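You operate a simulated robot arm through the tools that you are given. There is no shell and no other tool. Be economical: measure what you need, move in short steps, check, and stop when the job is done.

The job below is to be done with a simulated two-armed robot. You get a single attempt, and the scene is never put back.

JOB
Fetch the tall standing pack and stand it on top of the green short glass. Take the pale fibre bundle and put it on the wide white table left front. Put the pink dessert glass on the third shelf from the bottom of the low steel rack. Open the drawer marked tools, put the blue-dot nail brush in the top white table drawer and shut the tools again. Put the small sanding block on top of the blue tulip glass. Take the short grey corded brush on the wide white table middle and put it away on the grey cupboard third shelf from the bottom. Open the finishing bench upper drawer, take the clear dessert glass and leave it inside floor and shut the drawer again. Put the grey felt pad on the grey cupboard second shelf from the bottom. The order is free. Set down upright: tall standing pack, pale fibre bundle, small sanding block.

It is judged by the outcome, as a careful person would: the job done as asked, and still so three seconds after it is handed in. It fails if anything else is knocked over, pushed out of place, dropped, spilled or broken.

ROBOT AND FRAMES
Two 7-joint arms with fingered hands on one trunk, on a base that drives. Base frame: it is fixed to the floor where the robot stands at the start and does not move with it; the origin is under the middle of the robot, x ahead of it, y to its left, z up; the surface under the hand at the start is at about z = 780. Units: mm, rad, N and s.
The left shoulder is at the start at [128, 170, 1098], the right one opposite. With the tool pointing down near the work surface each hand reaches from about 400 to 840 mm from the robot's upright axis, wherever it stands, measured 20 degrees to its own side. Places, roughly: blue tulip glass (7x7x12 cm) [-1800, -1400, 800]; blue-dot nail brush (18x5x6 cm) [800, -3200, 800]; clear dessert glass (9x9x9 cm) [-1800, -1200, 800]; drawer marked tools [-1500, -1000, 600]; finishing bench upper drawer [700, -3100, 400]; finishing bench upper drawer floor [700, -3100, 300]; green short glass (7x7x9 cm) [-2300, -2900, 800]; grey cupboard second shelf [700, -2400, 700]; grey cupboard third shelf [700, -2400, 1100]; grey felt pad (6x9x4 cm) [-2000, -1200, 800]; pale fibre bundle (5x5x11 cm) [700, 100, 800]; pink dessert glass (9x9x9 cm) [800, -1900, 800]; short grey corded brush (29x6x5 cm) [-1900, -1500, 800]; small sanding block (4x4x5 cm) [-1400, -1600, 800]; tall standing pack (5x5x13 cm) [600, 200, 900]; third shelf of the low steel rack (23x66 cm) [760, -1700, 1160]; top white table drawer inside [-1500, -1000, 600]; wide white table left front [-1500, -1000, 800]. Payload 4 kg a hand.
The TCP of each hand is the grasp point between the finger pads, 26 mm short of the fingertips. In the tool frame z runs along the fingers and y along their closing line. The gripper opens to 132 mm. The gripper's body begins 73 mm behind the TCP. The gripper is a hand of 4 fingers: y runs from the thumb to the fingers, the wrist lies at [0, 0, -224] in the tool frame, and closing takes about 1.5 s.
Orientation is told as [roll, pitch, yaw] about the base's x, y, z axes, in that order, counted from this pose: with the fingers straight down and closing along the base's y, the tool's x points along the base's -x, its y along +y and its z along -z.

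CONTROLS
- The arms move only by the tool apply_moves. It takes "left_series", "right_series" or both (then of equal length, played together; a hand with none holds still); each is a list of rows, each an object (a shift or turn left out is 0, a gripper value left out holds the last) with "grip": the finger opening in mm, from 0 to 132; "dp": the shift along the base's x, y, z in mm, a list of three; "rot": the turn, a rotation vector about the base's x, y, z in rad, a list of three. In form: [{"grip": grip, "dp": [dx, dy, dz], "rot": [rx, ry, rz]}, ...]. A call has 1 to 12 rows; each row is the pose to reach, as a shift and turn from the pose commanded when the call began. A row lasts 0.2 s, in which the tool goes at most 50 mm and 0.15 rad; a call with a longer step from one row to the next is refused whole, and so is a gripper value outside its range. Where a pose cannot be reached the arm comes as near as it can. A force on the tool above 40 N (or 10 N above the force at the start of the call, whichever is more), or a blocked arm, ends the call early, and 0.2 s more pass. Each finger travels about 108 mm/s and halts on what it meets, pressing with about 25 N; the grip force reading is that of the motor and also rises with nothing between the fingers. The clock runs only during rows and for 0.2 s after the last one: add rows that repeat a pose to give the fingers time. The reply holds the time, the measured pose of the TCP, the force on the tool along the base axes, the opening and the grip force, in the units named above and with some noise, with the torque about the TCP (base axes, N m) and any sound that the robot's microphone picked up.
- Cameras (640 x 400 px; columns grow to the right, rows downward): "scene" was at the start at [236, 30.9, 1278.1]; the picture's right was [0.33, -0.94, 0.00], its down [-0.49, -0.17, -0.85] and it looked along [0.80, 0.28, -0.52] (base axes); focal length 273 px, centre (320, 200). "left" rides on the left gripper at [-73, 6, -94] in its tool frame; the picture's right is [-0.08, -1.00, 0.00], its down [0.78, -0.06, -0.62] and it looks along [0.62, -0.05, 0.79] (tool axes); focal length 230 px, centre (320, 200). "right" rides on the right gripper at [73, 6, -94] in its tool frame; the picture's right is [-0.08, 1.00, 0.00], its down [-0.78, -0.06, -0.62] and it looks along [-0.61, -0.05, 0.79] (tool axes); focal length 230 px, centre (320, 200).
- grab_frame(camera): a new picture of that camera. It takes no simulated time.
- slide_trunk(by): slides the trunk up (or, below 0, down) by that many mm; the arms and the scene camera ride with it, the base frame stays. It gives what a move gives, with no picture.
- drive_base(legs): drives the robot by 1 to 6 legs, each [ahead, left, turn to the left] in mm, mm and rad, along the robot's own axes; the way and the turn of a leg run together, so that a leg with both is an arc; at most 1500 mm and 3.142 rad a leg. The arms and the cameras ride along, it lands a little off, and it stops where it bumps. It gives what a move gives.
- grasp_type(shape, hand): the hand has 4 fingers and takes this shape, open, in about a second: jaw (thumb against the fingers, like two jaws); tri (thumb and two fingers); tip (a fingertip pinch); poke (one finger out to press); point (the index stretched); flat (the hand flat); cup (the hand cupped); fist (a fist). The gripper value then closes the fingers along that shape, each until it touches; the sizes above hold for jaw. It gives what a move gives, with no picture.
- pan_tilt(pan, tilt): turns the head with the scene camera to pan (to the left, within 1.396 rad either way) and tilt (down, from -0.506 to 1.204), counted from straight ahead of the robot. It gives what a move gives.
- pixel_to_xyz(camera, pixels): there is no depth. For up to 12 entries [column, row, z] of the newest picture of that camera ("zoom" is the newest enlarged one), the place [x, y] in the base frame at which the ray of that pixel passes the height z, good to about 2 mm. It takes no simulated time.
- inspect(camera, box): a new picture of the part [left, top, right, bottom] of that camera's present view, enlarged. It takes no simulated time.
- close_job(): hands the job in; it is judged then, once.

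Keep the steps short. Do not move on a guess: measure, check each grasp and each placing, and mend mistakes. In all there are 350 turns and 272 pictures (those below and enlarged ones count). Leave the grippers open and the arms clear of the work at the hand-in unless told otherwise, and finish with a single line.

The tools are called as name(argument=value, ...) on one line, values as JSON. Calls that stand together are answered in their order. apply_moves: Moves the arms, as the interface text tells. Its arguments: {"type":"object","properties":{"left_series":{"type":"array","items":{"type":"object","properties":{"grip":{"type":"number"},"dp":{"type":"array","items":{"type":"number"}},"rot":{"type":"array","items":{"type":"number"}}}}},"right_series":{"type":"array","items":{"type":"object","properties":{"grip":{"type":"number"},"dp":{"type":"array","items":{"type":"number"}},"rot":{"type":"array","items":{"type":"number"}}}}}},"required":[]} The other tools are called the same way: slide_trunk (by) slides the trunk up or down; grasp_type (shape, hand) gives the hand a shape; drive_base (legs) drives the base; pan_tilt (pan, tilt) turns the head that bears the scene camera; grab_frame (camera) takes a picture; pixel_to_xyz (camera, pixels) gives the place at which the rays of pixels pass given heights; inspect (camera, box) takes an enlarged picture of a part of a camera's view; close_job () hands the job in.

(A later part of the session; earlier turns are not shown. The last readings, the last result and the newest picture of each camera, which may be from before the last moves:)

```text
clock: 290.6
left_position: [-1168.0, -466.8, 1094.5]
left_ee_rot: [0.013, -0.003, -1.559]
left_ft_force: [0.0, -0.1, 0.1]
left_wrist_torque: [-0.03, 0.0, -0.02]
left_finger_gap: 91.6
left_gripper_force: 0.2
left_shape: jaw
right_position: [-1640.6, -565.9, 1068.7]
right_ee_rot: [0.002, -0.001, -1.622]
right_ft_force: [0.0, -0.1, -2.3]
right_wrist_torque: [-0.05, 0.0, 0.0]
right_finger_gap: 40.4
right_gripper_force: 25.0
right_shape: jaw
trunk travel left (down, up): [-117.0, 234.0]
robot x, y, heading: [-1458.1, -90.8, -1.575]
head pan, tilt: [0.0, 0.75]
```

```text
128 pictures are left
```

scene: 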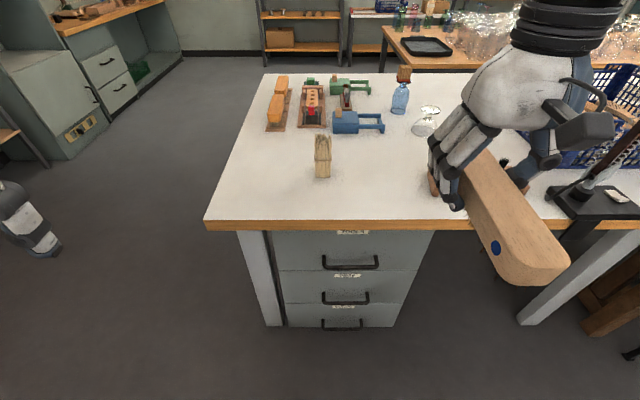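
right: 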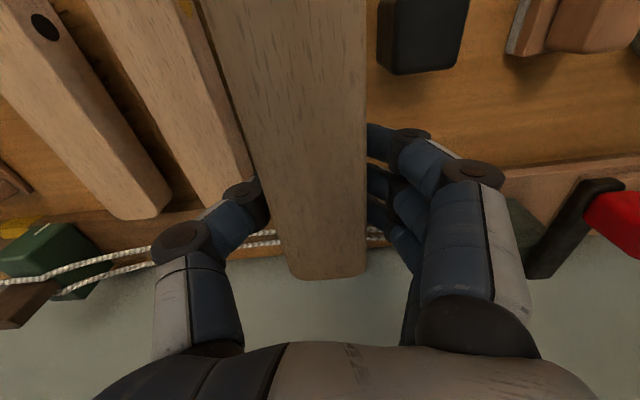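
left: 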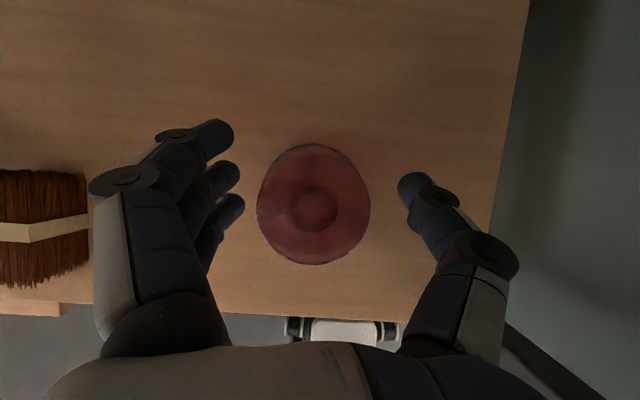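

inspect(camera="scene", box=[240, 215, 440, 335])

```text
3.20 times, centred on (340, 275) of scene
```

zoom: 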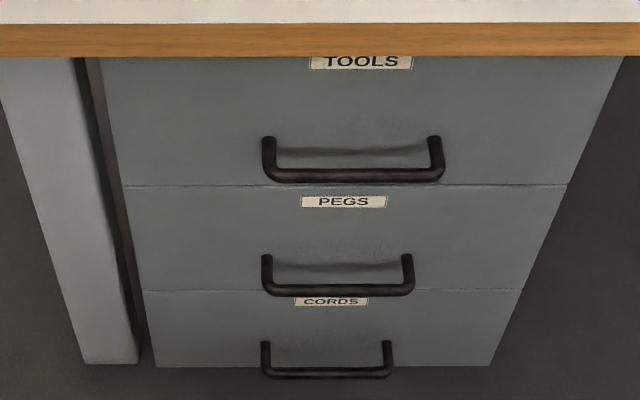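

pixel_to_xyz(camera="zoom", pixels=[[355, 176, 580], [355, 176, 600], [355, 176, 620], [355, 176, 640], [268, 176, 610], [440, 174, 610], [360, 62, 720], [360, 55, 740], [130, 185, 540], [565, 184, 540], [300, 24, 780], [300, 55, 750]])

```text
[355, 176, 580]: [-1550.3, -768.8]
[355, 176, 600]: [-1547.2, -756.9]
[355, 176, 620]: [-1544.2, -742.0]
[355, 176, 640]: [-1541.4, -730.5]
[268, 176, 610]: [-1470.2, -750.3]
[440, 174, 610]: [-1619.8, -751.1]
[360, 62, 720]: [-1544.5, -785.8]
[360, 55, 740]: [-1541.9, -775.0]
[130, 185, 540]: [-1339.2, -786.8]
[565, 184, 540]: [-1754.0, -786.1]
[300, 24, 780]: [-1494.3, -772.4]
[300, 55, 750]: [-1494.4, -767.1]
```

TOOLS is the top drawer; bar at about x −1470…−1620, y ≈ −750, z ≈ 610. Lower the trunk, and turn the left hand (yaw +90°) to hook the bar.

slide_trunk(by=-110)

apply_moves(left_series=[{"grip": 80, "dp": [0, -10, -5], "rot": [0, 0, 0.14]}, {"dp": [0, -20, -10], "rot": [0, 0, 0.28]}, {"dp": [0, -30, -15], "rot": [0, 0, 0.42]}, {"dp": [0, -40, -20], "rot": [0, 0, 0.56]}, {"dp": [0, -50, -25], "rot": [0, 0, 0.7]}, {"dp": [0, -60, -30], "rot": [0, 0, 0.84]}, {"dp": [0, -70, -30], "rot": [0, 0, 0.98]}, {"dp": [0, -80, -30], "rot": [0, 0, 1.12]}, {"dp": [0, -80, -30], "rot": [0, 0, 1.26]}, {"dp": [0, -80, -30], "rot": [0, 0, 1.4]}, {"dp": [0, -80, -30], "rot": [0, 0, 1.54]}, {"dp": [0, -80, -30], "rot": [0, 0, 1.56]}])

```text
clock: 292.1
left_position: [-1167.7, -466.4, 985.4]
left_ee_rot: [0.011, -0.003, -1.56]
left_ft_force: [-0.4, 0.5, 0.3]
left_wrist_torque: [-0.01, -0.01, 0.01]
left_finger_gap: 91.8
left_gripper_force: 0.1
left_shape: jaw
right_position: [-1641.3, -566.3, 959.3]
right_ee_rot: [0.002, -0.007, -1.625]
right_ft_force: [0.0, 0.5, -2.4]
right_wrist_torque: [-0.08, 0.01, -0.02]
right_finger_gap: 40.1
right_gripper_force: 25.3
right_shape: jaw
trunk travel left (down, up): [-7.0, 344.0]
robot x, y, heading: [-1462.8, -93.0, -1.574]
head pan, tilt: [0.0, 0.75]
```

```text
clock: 294.7
left_position: [-1169.7, -545.9, 954.2]
left_ee_rot: [0.01, -0.002, 0.004]
left_ft_force: [0.0, 0.5, 0.3]
left_wrist_torque: [0.0, 0.01, 0.02]
left_finger_gap: 80.5
left_gripper_force: 0.1
left_shape: jaw
right_position: [-1640.1, -566.8, 958.1]
right_ee_rot: [0.001, -0.001, -1.624]
right_ft_force: [-0.4, 0.7, -1.9]
right_wrist_torque: [-0.08, 0.0, 0.0]
right_finger_gap: 39.8
right_gripper_force: 25.1
right_shape: jaw
trunk travel left (down, up): [-7.0, 344.0]
robot x, y, heading: [-1454.4, -91.6, -1.576]
head pan, tilt: [0.0, 0.75]
```

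Yaw fine. Now tilt forward 0.8 and lower toward z ≈ 720, drawing the hand inward.

apply_moves(left_series=[{"dp": [-20, 0, -35], "rot": [-0.13, 0, 0]}, {"dp": [-40, 0, -70], "rot": [-0.26, 0, 0]}, {"dp": [-60, 0, -100], "rot": [-0.39, 0, 0]}, {"dp": [-80, 0, -130], "rot": [-0.52, 0, 0]}, {"dp": [-100, 0, -160], "rot": [-0.65, 0, 0]}, {"dp": [-120, 0, -190], "rot": [-0.8, 0, 0]}, {"dp": [-130, 0, -220], "rot": [-0.8, 0, 0]}, {"dp": [-130, 0, -240], "rot": [-0.8, 0, 0]}, {"dp": [-130, 0, -240], "rot": [-0.8, 0, 0]}])

grab_frame(camera="scene")

grab_frame(camera="left")

```text
clock: 296.7
left_position: [-1355.0, -596.3, 649.2]
left_ee_rot: [-0.788, 0.0, 0.004]
left_ft_force: [0.0, -0.2, -0.4]
left_wrist_torque: [0.03, -0.01, 0.01]
left_finger_gap: 80.0
left_gripper_force: 0.0
left_shape: jaw
left hand out of reach, approached as far as the arm can: row 2, 3, 4, 5, 6, 7, 8, 9
right_position: [-1641.0, -565.8, 959.1]
right_ee_rot: [0.003, -0.003, -1.623]
right_ft_force: [-0.3, -0.2, -1.7]
right_wrist_torque: [-0.06, 0.02, 0.01]
right_finger_gap: 39.9
right_gripper_force: 24.9
right_shape: jaw
trunk travel left (down, up): [-7.0, 344.0]
robot x, y, heading: [-1457.1, -93.8, -1.575]
head pan, tilt: [0.0, 0.75]
```

```text
126 pictures are left
```

scene: 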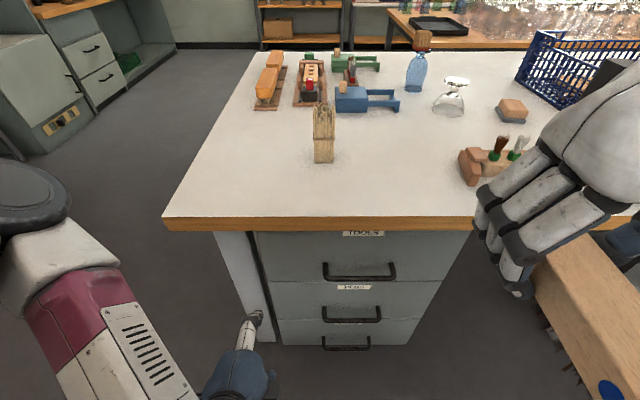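

```text
125 pictures are left
```

left: 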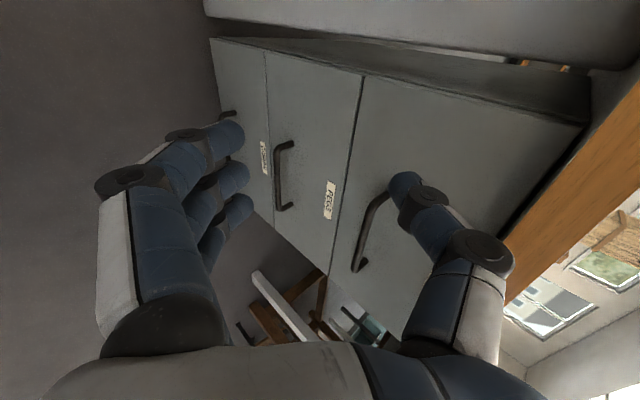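

inspect(camera="scene", box=[240, 210, 480, 350])

```text
2.67 times, centred on (360, 280) of scene
```

zoom: 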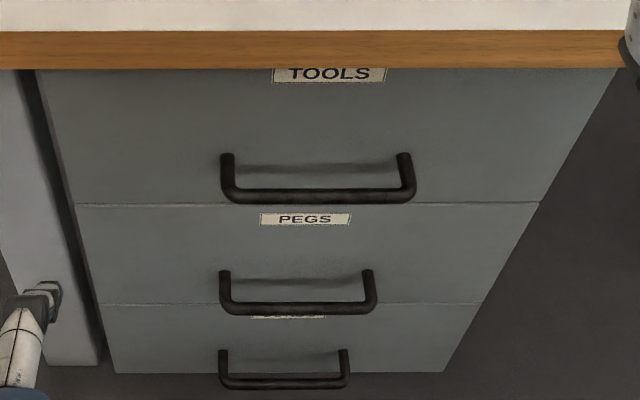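

pixel_to_xyz(camera="zoom", pixels=[[318, 196, 580], [318, 196, 600], [318, 196, 620], [318, 196, 640], [228, 192, 610], [408, 190, 610], [226, 156, 620], [226, 156, 640], [300, 204, 560], [300, 204, 580], [330, 75, 720]])

```text
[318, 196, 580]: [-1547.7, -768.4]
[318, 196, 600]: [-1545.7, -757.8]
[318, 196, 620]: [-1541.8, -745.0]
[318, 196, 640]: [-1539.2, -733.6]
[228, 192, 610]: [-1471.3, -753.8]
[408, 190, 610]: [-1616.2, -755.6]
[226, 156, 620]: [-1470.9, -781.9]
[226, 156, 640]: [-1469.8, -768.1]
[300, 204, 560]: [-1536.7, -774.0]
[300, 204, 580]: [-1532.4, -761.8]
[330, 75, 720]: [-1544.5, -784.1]
```

pixel_to_xyz(camera="left", pixels=[[388, 197, 590], [388, 197, 600], [388, 197, 610], [388, 197, 620], [357, 265, 590], [357, 265, 600], [357, 265, 610], [357, 265, 620], [372, 228, 610], [372, 228, 600]])

inspect(camera="left", box=[220, 60, 480, 300])

```text
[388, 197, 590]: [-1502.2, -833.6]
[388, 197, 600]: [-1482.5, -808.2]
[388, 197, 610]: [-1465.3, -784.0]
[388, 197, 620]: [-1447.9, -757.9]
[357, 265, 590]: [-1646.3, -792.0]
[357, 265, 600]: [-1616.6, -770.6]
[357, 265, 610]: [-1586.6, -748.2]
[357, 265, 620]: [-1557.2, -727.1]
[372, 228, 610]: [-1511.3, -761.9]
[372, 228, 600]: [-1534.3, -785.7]
```

```text
1.67 times, centred on (350, 180) of left
```

zoom: 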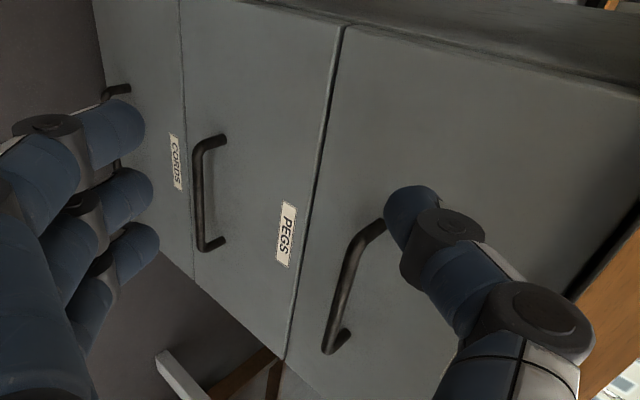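

pixel_to_xyz(camera="left", pixels=[[376, 207, 600], [376, 207, 610], [376, 207, 620], [376, 207, 630], [355, 262, 600], [355, 262, 610]])

```text
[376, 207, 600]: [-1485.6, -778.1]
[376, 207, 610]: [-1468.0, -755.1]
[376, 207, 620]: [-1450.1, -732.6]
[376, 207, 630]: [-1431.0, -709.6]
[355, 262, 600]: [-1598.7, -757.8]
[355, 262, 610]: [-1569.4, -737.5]
```

Bar ≈ (−1545, −756, 604). Shift base right ~200 and ahead ~70 so the hand is up-and-out from the bar.

drive_base(legs=[[0, -195, 0.004], [50, 0, 0]])

apply_moves(left_series=[{"grip": 60, "dp": [0, 0, 0]}, {"dp": [0, -10, 10]}, {"dp": [0, -20, 15]}, {"dp": [0, -20, 15]}])

grab_frame(camera="left")

grab_frame(camera="scene")

```text
clock: 299.5
left_position: [-1543.6, -645.3, 647.2]
left_ee_rot: [-0.787, 0.001, 0.009]
left_ft_force: [0.1, -0.7, -0.5]
left_wrist_torque: [0.0, 0.03, 0.0]
left_finger_gap: 80.5
left_gripper_force: 0.1
left_shape: jaw
right_position: [-1832.1, -616.9, 958.4]
right_ee_rot: [0.002, -0.002, -1.62]
right_ft_force: [-0.7, -0.8, -1.7]
right_wrist_torque: [-0.04, 0.03, 0.0]
right_finger_gap: 40.1
right_gripper_force: 25.4
right_shape: jaw
trunk travel left (down, up): [-7.0, 344.0]
robot x, y, heading: [-1649.8, -145.2, -1.566]
head pan, tilt: [0.0, 0.75]
```

```text
clock: 300.5
left_position: [-1544.9, -665.5, 663.6]
left_ee_rot: [-0.788, -0.004, 0.006]
left_ft_force: [0.6, 0.3, -0.2]
left_wrist_torque: [0.02, 0.04, 0.02]
left_finger_gap: 60.9
left_gripper_force: 0.1
left_shape: jaw
right_position: [-1832.2, -617.8, 957.9]
right_ee_rot: [0.001, -0.002, -1.621]
right_ft_force: [-0.6, 0.8, -1.3]
right_wrist_torque: [-0.06, 0.02, -0.01]
right_finger_gap: 40.3
right_gripper_force: 25.0
right_shape: jaw
trunk travel left (down, up): [-7.0, 344.0]
robot x, y, heading: [-1650.2, -145.1, -1.57]
head pan, tilt: [0.0, 0.75]
```

```text
122 pictures are left
```

left: 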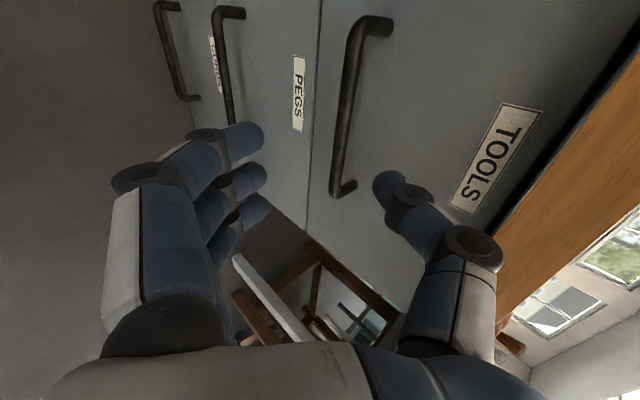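

```text
121 pictures are left
```

scene: 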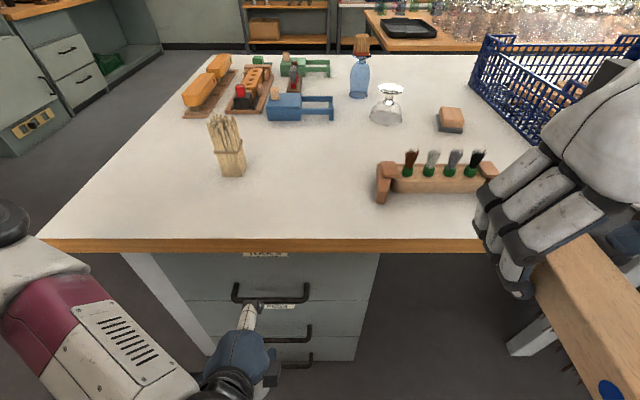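

pixel_to_xyz(camera="left", pixels=[[355, 45, 604], [355, 45, 610], [355, 45, 598], [337, 180, 604], [337, 180, 610], [337, 180, 598], [346, 110, 604]])

```text
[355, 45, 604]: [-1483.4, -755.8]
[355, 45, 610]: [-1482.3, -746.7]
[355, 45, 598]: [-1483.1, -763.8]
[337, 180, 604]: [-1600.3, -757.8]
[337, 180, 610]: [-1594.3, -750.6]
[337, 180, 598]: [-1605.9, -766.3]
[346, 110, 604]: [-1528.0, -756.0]
```

Confirmed bar (y −756, z 604). Align on the approach line, opening 44, then advance along the tool axis to (y −745, z 614).

apply_moves(left_series=[{"grip": 44, "dp": [0, -15, 14]}, {"dp": [0, -15, 14]}, {"dp": [0, -37, -7]}, {"dp": [0, -58, -28]}, {"dp": [0, -70, -40]}, {"dp": [0, -79, -49]}, {"dp": [0, -79, -49]}])

grab_frame(camera="left")

inspect(camera="scene", box=[180, 230, 380, 380])

```text
clock: 302.1
left_position: [-1544.1, -744.7, 615.1]
left_ee_rot: [-0.788, 0.0, 0.006]
left_ft_force: [-0.5, -0.4, -0.6]
left_wrist_torque: [0.01, -0.01, 0.01]
left_finger_gap: 44.4
left_gripper_force: 0.1
left_shape: jaw
right_position: [-1832.1, -616.8, 958.8]
right_ee_rot: [0.002, -0.003, -1.62]
right_ft_force: [-0.1, -0.5, -2.0]
right_wrist_torque: [-0.05, -0.01, -0.01]
right_finger_gap: 39.8
right_gripper_force: 24.9
right_shape: jaw
trunk travel left (down, up): [-7.0, 344.0]
robot x, y, heading: [-1649.0, -140.3, -1.568]
head pan, tilt: [0.0, 0.75]
```

```text
120 pictures are left
```

left: 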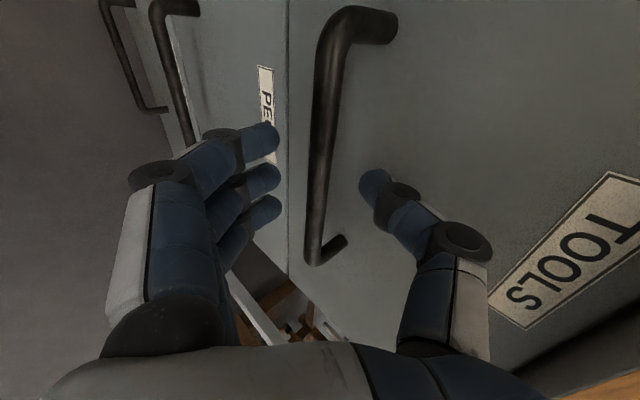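

```text
2.67 times, centred on (280, 305) of scene
```

zoom: 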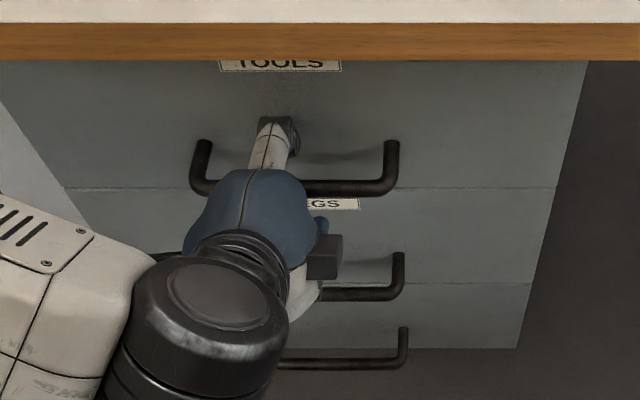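

The bar lies between thumb and fingers. Close.

apply_moves(left_series=[{"grip": 5}, {"grip": 5}, {"grip": 5}, {"grip": 5}, {"grip": 5}])

grab_frame(camera="left")

```text
clock: 303.3
left_position: [-1544.1, -743.7, 615.4]
left_ee_rot: [-0.787, 0.003, 0.008]
left_ft_force: [0.1, 0.1, -3.0]
left_wrist_torque: [0.04, 0.0, -0.02]
left_finger_gap: 7.1
left_gripper_force: 24.9
left_shape: jaw
right_position: [-1832.7, -617.0, 958.5]
right_ee_rot: [0.002, -0.002, -1.62]
right_ft_force: [0.3, -0.6, -1.1]
right_wrist_torque: [-0.05, 0.02, 0.03]
right_finger_gap: 40.0
right_gripper_force: 25.3
right_shape: jaw
trunk travel left (down, up): [-7.0, 344.0]
robot x, y, heading: [-1651.9, -142.4, -1.573]
head pan, tilt: [0.0, 0.75]
```

```text
118 pictures are left
```

left: 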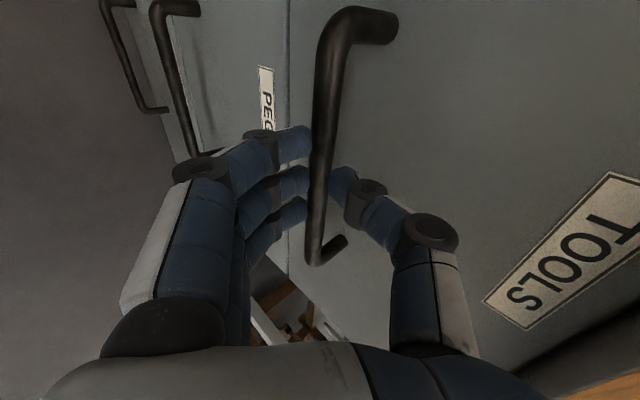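

Bar gripped. Pull by driving the base back 280 mm.

drive_base(legs=[[-120, 0, 0]])

grab_frame(camera="scene")

```text
clock: 304.6
left_position: [-1544.0, -622.9, 614.4]
left_ee_rot: [-0.786, 0.0, 0.008]
left_ft_force: [1.6, -0.4, -2.3]
left_wrist_torque: [0.03, -0.03, 0.06]
left_finger_gap: 6.7
left_gripper_force: 24.6
left_shape: jaw
right_position: [-1831.8, -495.6, 958.4]
right_ee_rot: [0.002, -0.005, -1.621]
right_ft_force: [0.2, -0.5, -1.9]
right_wrist_torque: [-0.1, 0.01, -0.02]
right_finger_gap: 40.2
right_gripper_force: 25.0
right_shape: jaw
trunk travel left (down, up): [-7.0, 344.0]
robot x, y, heading: [-1650.3, -22.9, -1.569]
head pan, tilt: [0.0, 0.75]
```

```text
117 pictures are left
```

scene: 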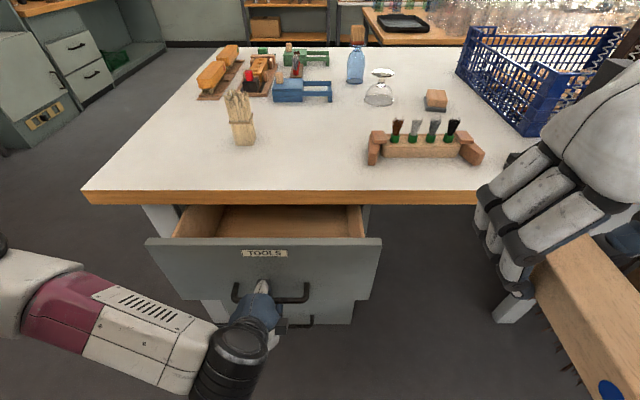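

It opens. Pull 150 more.

drive_base(legs=[[-160, 0, 0]])

grab_frame(camera="scene")

```text
clock: 306.0
left_position: [-1543.6, -465.8, 614.7]
left_ee_rot: [-0.787, -0.002, 0.006]
left_ft_force: [8.9, -0.2, -1.3]
left_wrist_torque: [0.02, -0.13, 0.12]
left_finger_gap: 6.6
left_gripper_force: 25.0
left_shape: jaw
right_position: [-1832.8, -337.5, 959.3]
right_ee_rot: [0.0, -0.003, -1.62]
right_ft_force: [-0.2, 0.1, -2.8]
right_wrist_torque: [-0.09, -0.01, 0.03]
right_finger_gap: 40.1
right_gripper_force: 25.2
right_shape: jaw
trunk travel left (down, up): [-7.0, 344.0]
robot x, y, heading: [-1649.2, 136.4, -1.574]
head pan, tilt: [0.0, 0.75]
```

```text
116 pictures are left
```

scene: 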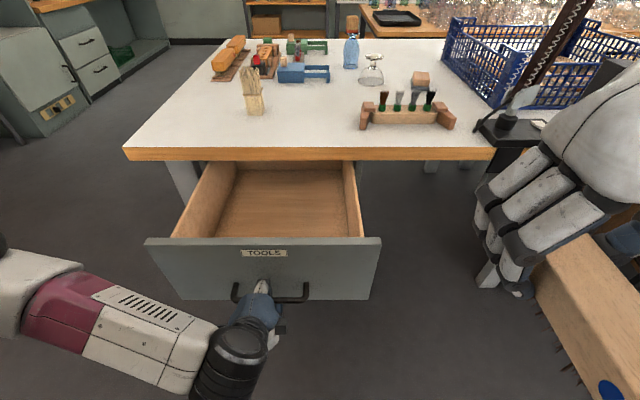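

Open ~280 mm. Release the bar and retreat along the tool axis.

apply_moves(left_series=[{"grip": 44}, {"grip": 44}, {"grip": 44}, {"dp": [0, 21, 21]}, {"dp": [0, 45, 45]}, {"dp": [0, 65, 65]}, {"dp": [0, 70, 80]}])

inspect(camera="scene", box=[120, 140, 400, 310])

```text
clock: 307.6
left_position: [-1549.6, -402.2, 689.7]
left_ee_rot: [-0.786, -0.003, 0.006]
left_ft_force: [0.1, -1.2, 0.7]
left_wrist_torque: [-0.02, 0.0, 0.02]
left_finger_gap: 43.3
left_gripper_force: 0.1
left_shape: jaw
left hand out of reach, approached as far as the arm can: row 7
right_position: [-1832.8, -337.7, 959.4]
right_ee_rot: [0.002, -0.002, -1.622]
right_ft_force: [0.0, -0.2, -2.3]
right_wrist_torque: [-0.05, 0.01, 0.03]
right_finger_gap: 40.0
right_gripper_force: 24.9
right_shape: jaw
trunk travel left (down, up): [-7.0, 344.0]
robot x, y, heading: [-1649.0, 137.9, -1.57]
head pan, tilt: [0.0, 0.75]
```

```text
2.29 times, centred on (260, 225) of scene
```

zoom: 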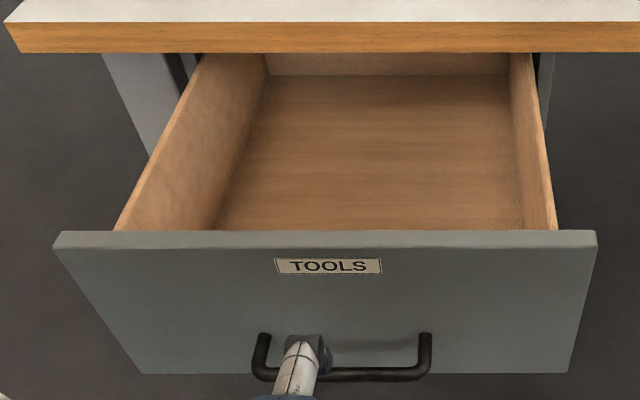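

pixel_to_xyz(camera="zoom", pixels=[[325, 232, 720], [325, 232, 700], [115, 228, 700], [557, 226, 700], [266, 76, 560], [510, 76, 560], [266, 76, 580], [217, 228, 560], [525, 228, 560], [380, 150, 560], [266, 76, 540]])

```text
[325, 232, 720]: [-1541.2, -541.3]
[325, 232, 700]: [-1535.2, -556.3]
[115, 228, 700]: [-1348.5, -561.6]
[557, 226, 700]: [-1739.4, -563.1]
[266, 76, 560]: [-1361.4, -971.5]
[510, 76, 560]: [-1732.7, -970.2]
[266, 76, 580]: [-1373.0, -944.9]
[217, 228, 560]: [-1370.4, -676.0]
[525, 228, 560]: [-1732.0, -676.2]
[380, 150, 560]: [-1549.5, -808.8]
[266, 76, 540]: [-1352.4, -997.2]
```

Drawer inside: x −1365…−1732, floor z ≈ 560. Move the left hand aside, then place the base for the right hand to lower the brush at (−1560,−680).

apply_moves(left_series=[{"dp": [30, 0, 30]}, {"dp": [60, 0, 60]}, {"dp": [90, 0, 90]}, {"dp": [120, 0, 120]}, {"dp": [130, 0, 150]}])

drive_base(legs=[[0, 275, 0], [195, 0, 0]])

grab_frame(camera="scene")

```text
clock: 308.8
left_position: [-1428.6, -487.3, 857.8]
left_ee_rot: [-0.787, -0.002, 0.005]
left_ft_force: [-1.1, -0.4, 0.2]
left_wrist_torque: [-0.01, -0.01, -0.01]
left_finger_gap: 43.9
left_gripper_force: 0.1
left_shape: jaw
left hand out of reach, approached as far as the arm can: row 1, 2, 3, 4, 5
right_position: [-1832.6, -337.1, 960.2]
right_ee_rot: [0.0, -0.002, -1.619]
right_ft_force: [0.4, 0.0, -1.2]
right_wrist_torque: [-0.11, -0.03, -0.03]
right_finger_gap: 40.3
right_gripper_force: 24.9
right_shape: jaw
trunk travel left (down, up): [-7.0, 344.0]
robot x, y, heading: [-1648.9, 133.1, -1.568]
head pan, tilt: [0.0, 0.75]
```

```text
clock: 313.0
left_position: [-1158.5, -689.3, 855.1]
left_ee_rot: [-0.786, -0.002, 0.004]
left_ft_force: [0.0, -0.7, -0.4]
left_wrist_torque: [0.0, -0.01, 0.01]
left_finger_gap: 43.3
left_gripper_force: 0.0
left_shape: jaw
right_position: [-1561.5, -536.4, 957.8]
right_ee_rot: [0.0, -0.003, -1.624]
right_ft_force: [0.5, 0.1, -2.2]
right_wrist_torque: [-0.04, 0.04, 0.03]
right_finger_gap: 40.0
right_gripper_force: 25.0
right_shape: jaw
trunk travel left (down, up): [-7.0, 344.0]
robot x, y, heading: [-1376.0, -60.4, -1.576]
head pan, tilt: [0.0, 0.75]
```

```text
114 pictures are left
```

scene: 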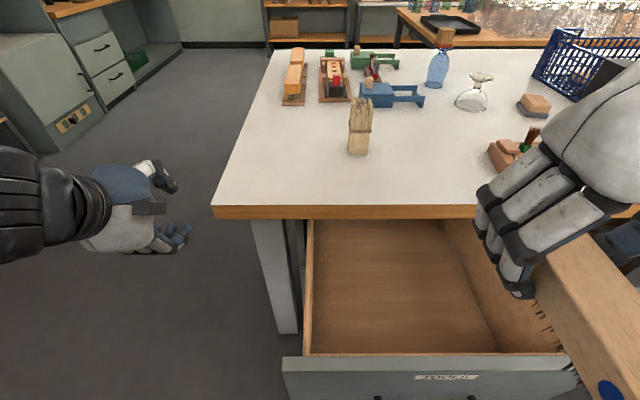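

apply_moves(right_series=[{"dp": [0, -45, 0], "rot": [0, 0, 0.05]}, {"dp": [0, -90, 0], "rot": [0, 0, 0.05]}, {"dp": [0, -135, -10], "rot": [0, 0, 0.05]}, {"dp": [0, -146, -50], "rot": [0, 0, 0.05]}, {"dp": [0, -146, -95], "rot": [0, 0, 0.05]}, {"dp": [0, -146, -135], "rot": [0, 0, 0.05]}, {"dp": [0, -146, -135], "rot": [0, 0, 0.05]}])

grab_frame(camera="scene")

grab_frame(camera="right")

```text
clock: 314.6
left_position: [-1158.0, -688.8, 856.5]
left_ee_rot: [-0.786, -0.002, 0.004]
left_ft_force: [0.0, -0.1, -0.4]
left_wrist_torque: [-0.02, 0.0, 0.02]
left_finger_gap: 43.7
left_gripper_force: 0.1
left_shape: jaw
right_position: [-1564.7, -683.0, 822.9]
right_ee_rot: [0.001, -0.001, -1.574]
right_ft_force: [-0.2, -0.4, -1.9]
right_wrist_torque: [-0.08, 0.02, 0.0]
right_finger_gap: 39.5
right_gripper_force: 24.5
right_shape: jaw
trunk travel left (down, up): [-7.0, 344.0]
robot x, y, heading: [-1378.0, -63.1, -1.577]
head pan, tilt: [0.0, 0.75]
```

```text
113 pictures are left
```

scene: 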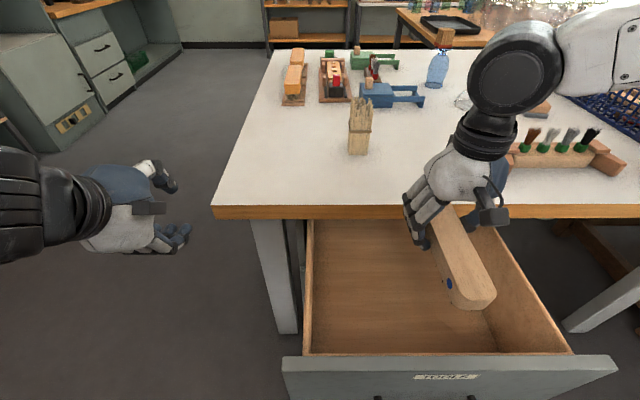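

```text
112 pictures are left
```

right: 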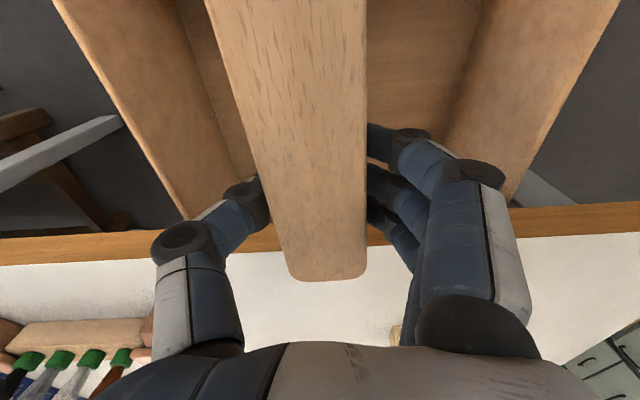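

Descend into the drawer.

apply_moves(right_series=[{"dp": [3, 2, -40]}, {"dp": [3, 2, -80]}, {"dp": [3, 2, -120]}, {"dp": [3, 2, -155]}, {"dp": [3, 2, -185]}, {"dp": [3, 2, -195]}, {"dp": [3, 2, -195]}])

grab_frame(camera="scene")

```text
clock: 316.2
left_position: [-1157.2, -687.9, 855.5]
left_ee_rot: [-0.786, -0.003, 0.002]
left_ft_force: [-0.2, 0.7, 0.4]
left_wrist_torque: [-0.02, -0.01, -0.02]
left_finger_gap: 43.8
left_gripper_force: 0.1
left_shape: jaw
right_position: [-1560.1, -681.1, 628.8]
right_ee_rot: [0.0, -0.004, -1.573]
right_ft_force: [-0.4, -0.1, -2.1]
right_wrist_torque: [-0.06, -0.01, -0.01]
right_finger_gap: 39.8
right_gripper_force: 25.5
right_shape: jaw
trunk travel left (down, up): [-7.0, 344.0]
robot x, y, heading: [-1375.4, -64.1, -1.578]
head pan, tilt: [0.0, 0.75]
```

```text
111 pictures are left
```

scene: 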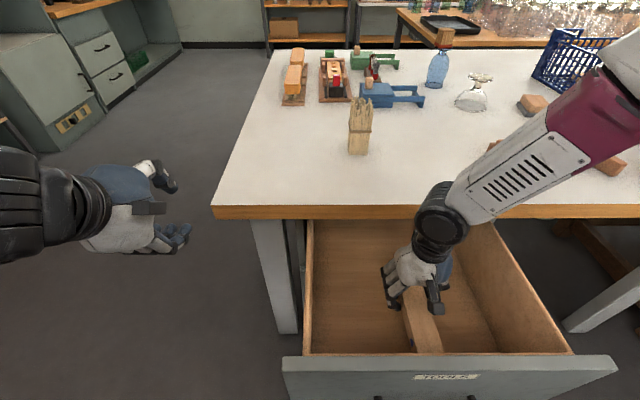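

Now gently to contact.

apply_moves(right_series=[{"dp": [0, 0, -10]}, {"dp": [0, 0, -18]}, {"dp": [0, 0, -24]}, {"dp": [0, 0, -29]}, {"dp": [0, 0, -34]}, {"dp": [0, 0, -38]}])

```text
clock: 317.6
left_position: [-1157.0, -686.8, 856.7]
left_ee_rot: [-0.787, -0.003, 0.004]
left_ft_force: [0.7, -1.0, 0.1]
left_wrist_torque: [0.02, -0.02, 0.02]
left_finger_gap: 44.0
left_gripper_force: 0.1
left_shape: jaw
right_position: [-1558.9, -680.3, 592.4]
right_ee_rot: [0.0, -0.005, -1.574]
right_ft_force: [-0.5, 0.8, 9.6]
right_wrist_torque: [0.18, 0.04, -0.01]
right_finger_gap: 39.9
right_gripper_force: 24.9
right_shape: jaw
trunk travel left (down, up): [-7.0, 344.0]
robot x, y, heading: [-1376.8, -62.4, -1.579]
head pan, tilt: [0.0, 0.75]
```

Contact. Open and rise out.

apply_moves(right_series=[{"dp": [0, 0, 1]}, {"dp": [0, 0, 1], "grip": 52}, {"dp": [0, 0, 1], "grip": 64}, {"dp": [0, 0, 1], "grip": 64}, {"dp": [0, 0, 35], "grip": 64}, {"dp": [0, 0, 80], "grip": 64}, {"dp": [0, 0, 125], "grip": 64}, {"dp": [0, 0, 170], "grip": 64}, {"dp": [0, 0, 215], "grip": 64}, {"dp": [0, 20, 255], "grip": 64}])

grab_frame(camera="scene")

```text
clock: 319.8
left_position: [-1158.0, -687.7, 856.1]
left_ee_rot: [-0.788, -0.002, 0.005]
left_ft_force: [0.2, 0.0, -0.7]
left_wrist_torque: [-0.01, -0.01, -0.04]
left_finger_gap: 43.8
left_gripper_force: 0.1
left_shape: jaw
right_position: [-1560.5, -658.7, 846.0]
right_ee_rot: [0.001, -0.004, -1.573]
right_ft_force: [-0.4, 0.2, 0.0]
right_wrist_torque: [-0.02, -0.06, 0.01]
right_finger_gap: 63.4
right_gripper_force: 0.1
right_shape: jaw
trunk travel left (down, up): [-7.0, 344.0]
robot x, y, heading: [-1376.4, -62.2, -1.577]
head pan, tilt: [0.0, 0.75]
```

```text
110 pictures are left
```

scene: 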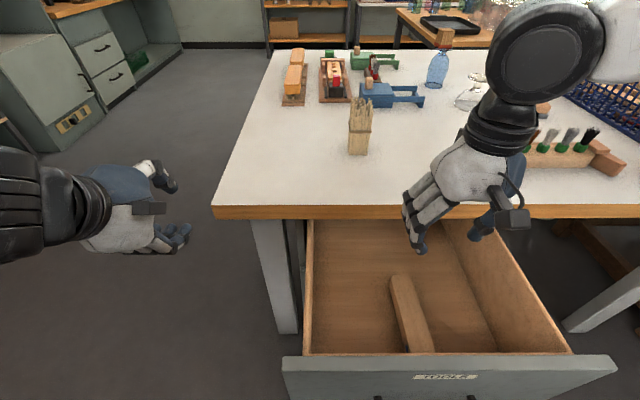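

Brush is in. Tuck the right hand, back off, then bring the left fist in front of the drawer face to push it.

apply_moves(right_series=[{"dp": [0, 30, 30]}, {"dp": [0, 60, 60]}, {"dp": [0, 95, 85]}, {"dp": [0, 130, 105]}, {"dp": [0, 160, 115]}], left_series=[{"grip": 20}, {"grip": 0}, {"grip": 0}, {"grip": 0}, {"grip": 0}])

drive_base(legs=[[-240, 0, 0.006], [0, -270, 0]])

apply_moves(left_series=[{"dp": [-20, 0, -40]}, {"dp": [-40, 0, -75]}, {"dp": [-60, 0, -110]}, {"dp": [-80, 0, -145]}, {"dp": [-100, 0, -175]}, {"dp": [-100, 0, -175]}])

grab_frame(camera="scene")

```text
clock: 321.0
left_position: [-1157.1, -688.4, 856.7]
left_ee_rot: [-0.784, -0.001, 0.003]
left_ft_force: [0.1, 0.9, -0.1]
left_wrist_torque: [-0.03, 0.01, -0.02]
left_finger_gap: 0.0
left_gripper_force: 25.3
left_shape: jaw
right_position: [-1560.7, -500.6, 959.5]
right_ee_rot: [-0.001, -0.002, -1.575]
right_ft_force: [-0.2, 0.2, -0.3]
right_wrist_torque: [0.0, -0.04, 0.01]
right_finger_gap: 63.5
right_gripper_force: 0.1
right_shape: jaw
trunk travel left (down, up): [-7.0, 344.0]
robot x, y, heading: [-1374.7, -60.8, -1.573]
head pan, tilt: [0.0, 0.75]
```

```text
clock: 325.3
left_position: [-1417.6, -441.1, 856.0]
left_ee_rot: [-0.784, -0.002, 0.013]
left_ft_force: [0.9, 0.4, 0.3]
left_wrist_torque: [-0.01, -0.03, 0.03]
left_finger_gap: 0.2
left_gripper_force: 25.2
left_shape: jaw
right_position: [-1820.4, -258.0, 959.0]
right_ee_rot: [0.003, 0.0, -1.563]
right_ft_force: [-0.1, 0.2, 0.3]
right_wrist_torque: [0.01, -0.03, 0.01]
right_finger_gap: 63.3
right_gripper_force: 0.0
right_shape: jaw
trunk travel left (down, up): [-7.0, 344.0]
robot x, y, heading: [-1643.2, 183.8, -1.57]
head pan, tilt: [0.0, 0.75]
```

```text
clock: 326.7
left_position: [-1516.1, -442.0, 680.3]
left_ee_rot: [-0.785, -0.001, 0.017]
left_ft_force: [0.1, 0.9, 0.3]
left_wrist_torque: [-0.01, 0.03, -0.01]
left_finger_gap: 0.0
left_gripper_force: 24.7
left_shape: jaw
right_position: [-1819.7, -257.9, 959.4]
right_ee_rot: [0.001, -0.003, -1.564]
right_ft_force: [0.2, 0.1, -0.6]
right_wrist_torque: [0.04, 0.03, 0.02]
right_finger_gap: 63.3
right_gripper_force: 0.0
right_shape: jaw
trunk travel left (down, up): [-7.0, 344.0]
robot x, y, heading: [-1641.8, 185.7, -1.562]
head pan, tilt: [0.0, 0.75]
```

```text
109 pictures are left
```

scene: 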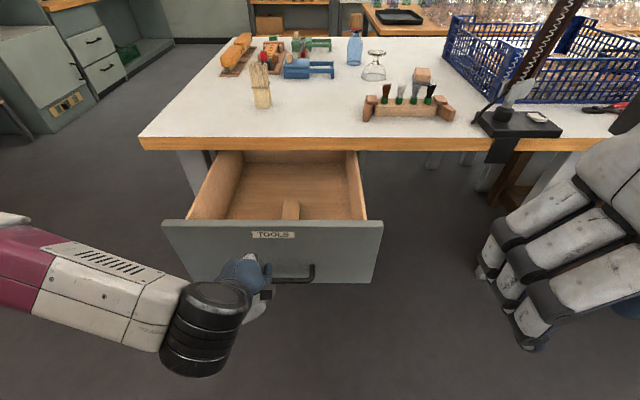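

Shift to centre and push by driving ahead.

apply_moves(left_series=[{"dp": [-25, 0, 0]}, {"dp": [-25, 0, 0]}])

drive_base(legs=[[300, 0, -0.004]])

grab_frame(camera="scene")

```text
clock: 327.3
left_position: [-1542.5, -442.7, 679.7]
left_ee_rot: [-0.786, -0.001, 0.014]
left_ft_force: [-0.4, 0.2, 0.1]
left_wrist_torque: [0.02, 0.0, -0.01]
left_finger_gap: 0.0
left_gripper_force: 25.3
left_shape: jaw
right_position: [-1820.3, -257.8, 958.5]
right_ee_rot: [-0.001, -0.001, -1.565]
right_ft_force: [0.5, -0.2, 0.5]
right_wrist_torque: [0.0, -0.01, -0.02]
right_finger_gap: 63.5
right_gripper_force: 0.1
right_shape: jaw
trunk travel left (down, up): [-7.0, 344.0]
robot x, y, heading: [-1641.7, 183.3, -1.562]
head pan, tilt: [0.0, 0.75]
```

```text
clock: 329.4
left_position: [-1545.1, -743.8, 680.6]
left_ee_rot: [-0.785, -0.002, 0.007]
left_ft_force: [-0.2, 0.9, -0.6]
left_wrist_torque: [-0.01, 0.01, 0.03]
left_finger_gap: 0.0
left_gripper_force: 24.5
left_shape: jaw
right_position: [-1823.3, -556.5, 959.7]
right_ee_rot: [0.001, -0.001, -1.571]
right_ft_force: [0.4, 0.0, -0.7]
right_wrist_torque: [-0.03, 0.0, -0.03]
right_finger_gap: 63.6
right_gripper_force: 0.0
right_shape: jaw
trunk travel left (down, up): [-7.0, 344.0]
robot x, y, heading: [-1642.9, -117.7, -1.571]
head pan, tilt: [0.0, 0.75]
```

```text
108 pictures are left
```

scene: 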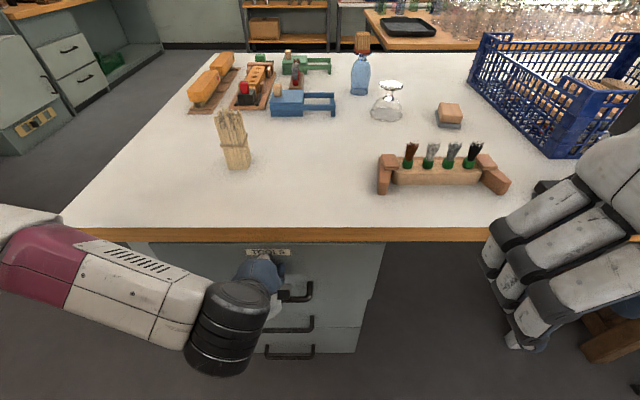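

~28 mm remain; push with the arm until force rises.

apply_moves(left_series=[{"dp": [0, -10, 0]}, {"dp": [0, -20, 0]}, {"dp": [0, -28, 0]}, {"dp": [0, -34, 0]}, {"dp": [0, -40, 0]}])

inspect(camera="scene", box=[120, 210, 400, 370])

```text
clock: 330.4
left_position: [-1545.6, -769.6, 678.4]
left_ee_rot: [-0.771, -0.004, -0.001]
left_ft_force: [2.9, 20.7, 5.7]
left_wrist_torque: [-0.09, 0.02, 0.03]
left_finger_gap: 0.0
left_gripper_force: 24.8
left_shape: jaw
right_position: [-1822.5, -553.9, 959.9]
right_ee_rot: [0.0, -0.004, -1.569]
right_ft_force: [0.5, -0.1, 0.3]
right_wrist_torque: [0.03, -0.02, -0.02]
right_finger_gap: 63.5
right_gripper_force: 0.0
right_shape: jaw
trunk travel left (down, up): [-7.0, 344.0]
robot x, y, heading: [-1639.9, -115.2, -1.569]
head pan, tilt: [0.0, 0.75]
stopped in row 5 (left hand): the force on the tool passed its limit at 47 N (the readings are from after the stop); the commanded pose is now the measured one
```

```text
2.29 times, centred on (260, 290) of scene
```

zoom: 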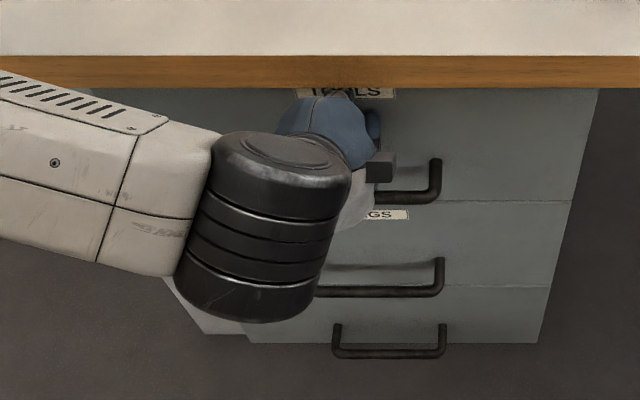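

Drawer is shut (handles aligned). Retreat the left hand and look right at the lamp, pad and glass.

apply_moves(left_series=[{"dp": [0, 30, 5]}, {"dp": [0, 70, 10]}, {"dp": [0, 110, 20]}])

drive_base(legs=[[-250, 0, 0]])

pan_tilt(pan=-0.45, tilt=0.4)

grab_frame(camera="scene")

```text
clock: 331.2
left_position: [-1546.2, -662.0, 697.4]
left_ee_rot: [-0.775, -0.003, 0.006]
left_ft_force: [-0.4, -0.7, 0.4]
left_wrist_torque: [0.0, 0.0, -0.02]
left_finger_gap: 0.3
left_gripper_force: 25.0
left_shape: jaw
right_position: [-1822.6, -556.9, 959.3]
right_ee_rot: [0.001, -0.002, -1.569]
right_ft_force: [-0.3, 1.0, 0.6]
right_wrist_torque: [0.01, -0.01, -0.01]
right_finger_gap: 63.3
right_gripper_force: 0.0
right_shape: jaw
trunk travel left (down, up): [-7.0, 344.0]
robot x, y, heading: [-1640.5, -117.4, -1.577]
head pan, tilt: [0.0, 0.75]
```

```text
clock: 333.0
left_position: [-1544.8, -418.4, 697.6]
left_ee_rot: [-0.774, -0.003, 0.005]
left_ft_force: [0.7, -0.5, 0.3]
left_wrist_torque: [0.02, 0.0, -0.04]
left_finger_gap: 0.1
left_gripper_force: 25.3
left_shape: jaw
right_position: [-1823.0, -310.8, 958.7]
right_ee_rot: [0.001, -0.003, -1.568]
right_ft_force: [0.6, 0.6, -0.3]
right_wrist_torque: [0.01, 0.01, 0.02]
right_finger_gap: 63.5
right_gripper_force: 0.0
right_shape: jaw
trunk travel left (down, up): [-7.0, 344.0]
robot x, y, heading: [-1642.9, 126.6, -1.571]
head pan, tilt: [0.0, 0.75]
```

```text
clock: 333.9
left_position: [-1545.4, -417.5, 697.0]
left_ee_rot: [-0.776, -0.003, 0.006]
left_ft_force: [-0.4, 0.4, -0.4]
left_wrist_torque: [-0.03, 0.03, 0.0]
left_finger_gap: 0.0
left_gripper_force: 25.4
left_shape: jaw
right_position: [-1821.7, -311.3, 959.7]
right_ee_rot: [-0.001, -0.002, -1.568]
right_ft_force: [0.4, 0.8, -0.2]
right_wrist_torque: [-0.01, -0.01, -0.01]
right_finger_gap: 63.4
right_gripper_force: 0.0
right_shape: jaw
trunk travel left (down, up): [-7.0, 344.0]
robot x, y, heading: [-1643.2, 124.3, -1.574]
head pan, tilt: [-0.45, 0.4]
```

```text
106 pictures are left
```

scene: 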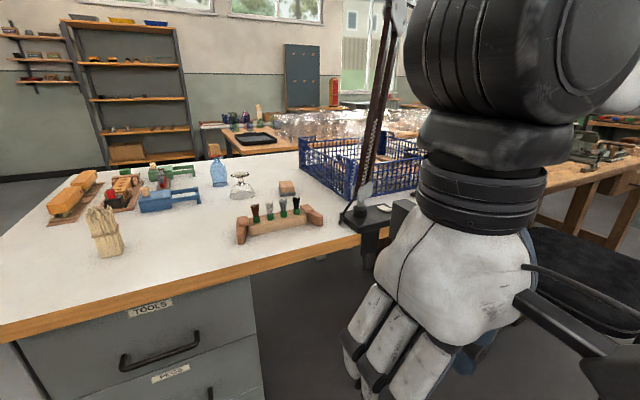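

pixel_to_xyz(camera="scene", pixels=[[357, 218, 785], [345, 222, 785], [370, 200, 800], [286, 192, 790], [242, 190, 781], [240, 240, 785], [322, 222, 785], [242, 176, 865], [300, 150, 800]])

inspect(camera="scene", box=[200, 120, 420, 280])

```text
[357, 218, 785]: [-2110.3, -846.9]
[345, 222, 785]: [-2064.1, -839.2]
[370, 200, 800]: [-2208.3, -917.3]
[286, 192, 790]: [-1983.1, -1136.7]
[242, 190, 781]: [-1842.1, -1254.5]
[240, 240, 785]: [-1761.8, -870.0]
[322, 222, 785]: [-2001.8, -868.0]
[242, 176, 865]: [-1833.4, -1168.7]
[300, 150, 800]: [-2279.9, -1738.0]
```

```text
2.50 times, centred on (310, 200) of scene
```

zoom: 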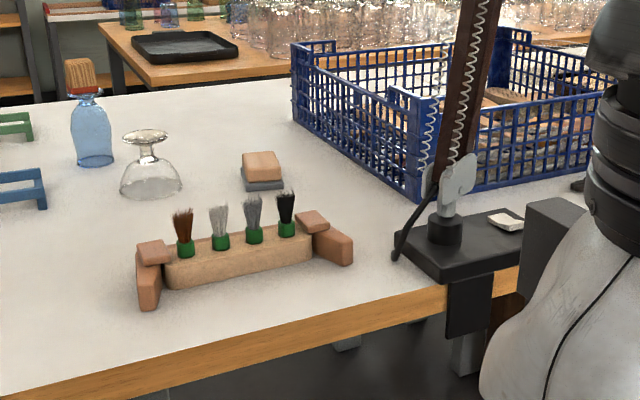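

The lamp pole leans away west; the right arm can reach the pad from x ≈ −1700. First restore the left hand to neutral and raise the trunk.

apply_moves(left_series=[{"grip": 60, "dp": [10, 0, 30], "rot": [0.13, 0, 0]}, {"dp": [20, 0, 60], "rot": [0.26, 0, 0]}, {"dp": [35, 0, 90], "rot": [0.39, 0, 0]}, {"dp": [50, 0, 120], "rot": [0.52, 0, 0]}, {"dp": [65, 0, 150], "rot": [0.65, 0, 0]}, {"dp": [80, 0, 180], "rot": [0.775, 0, 0]}, {"dp": [100, 0, 210], "rot": [0.775, 0, 0]}, {"dp": [120, 0, 240], "rot": [0.775, 0, 0]}, {"dp": [140, 0, 250], "rot": [0.775, 0, 0]}])

apply_moves(left_series=[{"dp": [0, 5, 0], "rot": [0, 0, -0.14]}, {"dp": [0, 10, 0], "rot": [0, 0, -0.28]}, {"dp": [5, 15, 0], "rot": [0, 0, -0.42]}, {"dp": [10, 20, 0], "rot": [0, 0, -0.56]}, {"dp": [15, 25, 0], "rot": [0, 0, -0.7]}, {"dp": [20, 30, 0], "rot": [0, 0, -0.84]}, {"dp": [20, 30, 0], "rot": [0, 0, -0.98]}, {"dp": [20, 30, 0], "rot": [0, 0, -1.12]}, {"dp": [20, 30, 0], "rot": [0, 0, -1.26]}, {"dp": [20, 30, 0], "rot": [0, 0, -1.4]}, {"dp": [20, 30, 0], "rot": [0, 0, -1.54]}, {"dp": [20, 30, 0], "rot": [0, 0, -1.57]}])

slide_trunk(by=107)

```text
clock: 335.9
left_position: [-1404.7, -416.8, 948.1]
left_ee_rot: [-0.001, -0.004, 0.002]
left_ft_force: [0.4, -0.5, 0.6]
left_wrist_torque: [0.02, 0.01, 0.03]
left_finger_gap: 60.0
left_gripper_force: 0.0
left_shape: jaw
left hand out of reach, approached as far as the arm can: row 1
right_position: [-1822.2, -311.3, 960.4]
right_ee_rot: [0.0, -0.001, -1.567]
right_ft_force: [0.2, -0.2, 0.3]
right_wrist_torque: [0.0, 0.0, -0.03]
right_finger_gap: 63.4
right_gripper_force: 0.0
right_shape: jaw
trunk travel left (down, up): [-7.0, 344.0]
robot x, y, heading: [-1642.0, 131.4, -1.57]
head pan, tilt: [-0.45, 0.4]
```

```text
clock: 338.5
left_position: [-1384.3, -385.6, 947.8]
left_ee_rot: [0.0, -0.005, -1.569]
left_ft_force: [1.1, 0.3, -0.1]
left_wrist_torque: [0.02, -0.05, 0.02]
left_finger_gap: 59.9
left_gripper_force: 0.1
left_shape: jaw
right_position: [-1822.8, -310.8, 959.6]
right_ee_rot: [-0.001, -0.003, -1.568]
right_ft_force: [0.9, -0.6, 0.5]
right_wrist_torque: [-0.02, 0.0, -0.01]
right_finger_gap: 63.5
right_gripper_force: 0.0
right_shape: jaw
trunk travel left (down, up): [-7.0, 344.0]
robot x, y, heading: [-1643.0, 124.7, -1.568]
head pan, tilt: [-0.45, 0.4]
```

```text
clock: 339.9
left_position: [-1384.3, -388.0, 1051.9]
left_ee_rot: [0.0, -0.004, -1.566]
left_ft_force: [0.1, -0.5, 0.3]
left_wrist_torque: [0.02, -0.02, -0.01]
left_finger_gap: 59.8
left_gripper_force: 0.1
left_shape: jaw
right_position: [-1822.4, -311.8, 1065.5]
right_ee_rot: [0.004, 0.0, -1.567]
right_ft_force: [0.0, -0.5, -0.5]
right_wrist_torque: [-0.02, -0.01, -0.01]
right_finger_gap: 63.6
right_gripper_force: 0.1
right_shape: jaw
trunk travel left (down, up): [-114.0, 237.0]
robot x, y, heading: [-1639.5, 130.4, -1.568]
head pan, tilt: [-0.45, 0.4]
```

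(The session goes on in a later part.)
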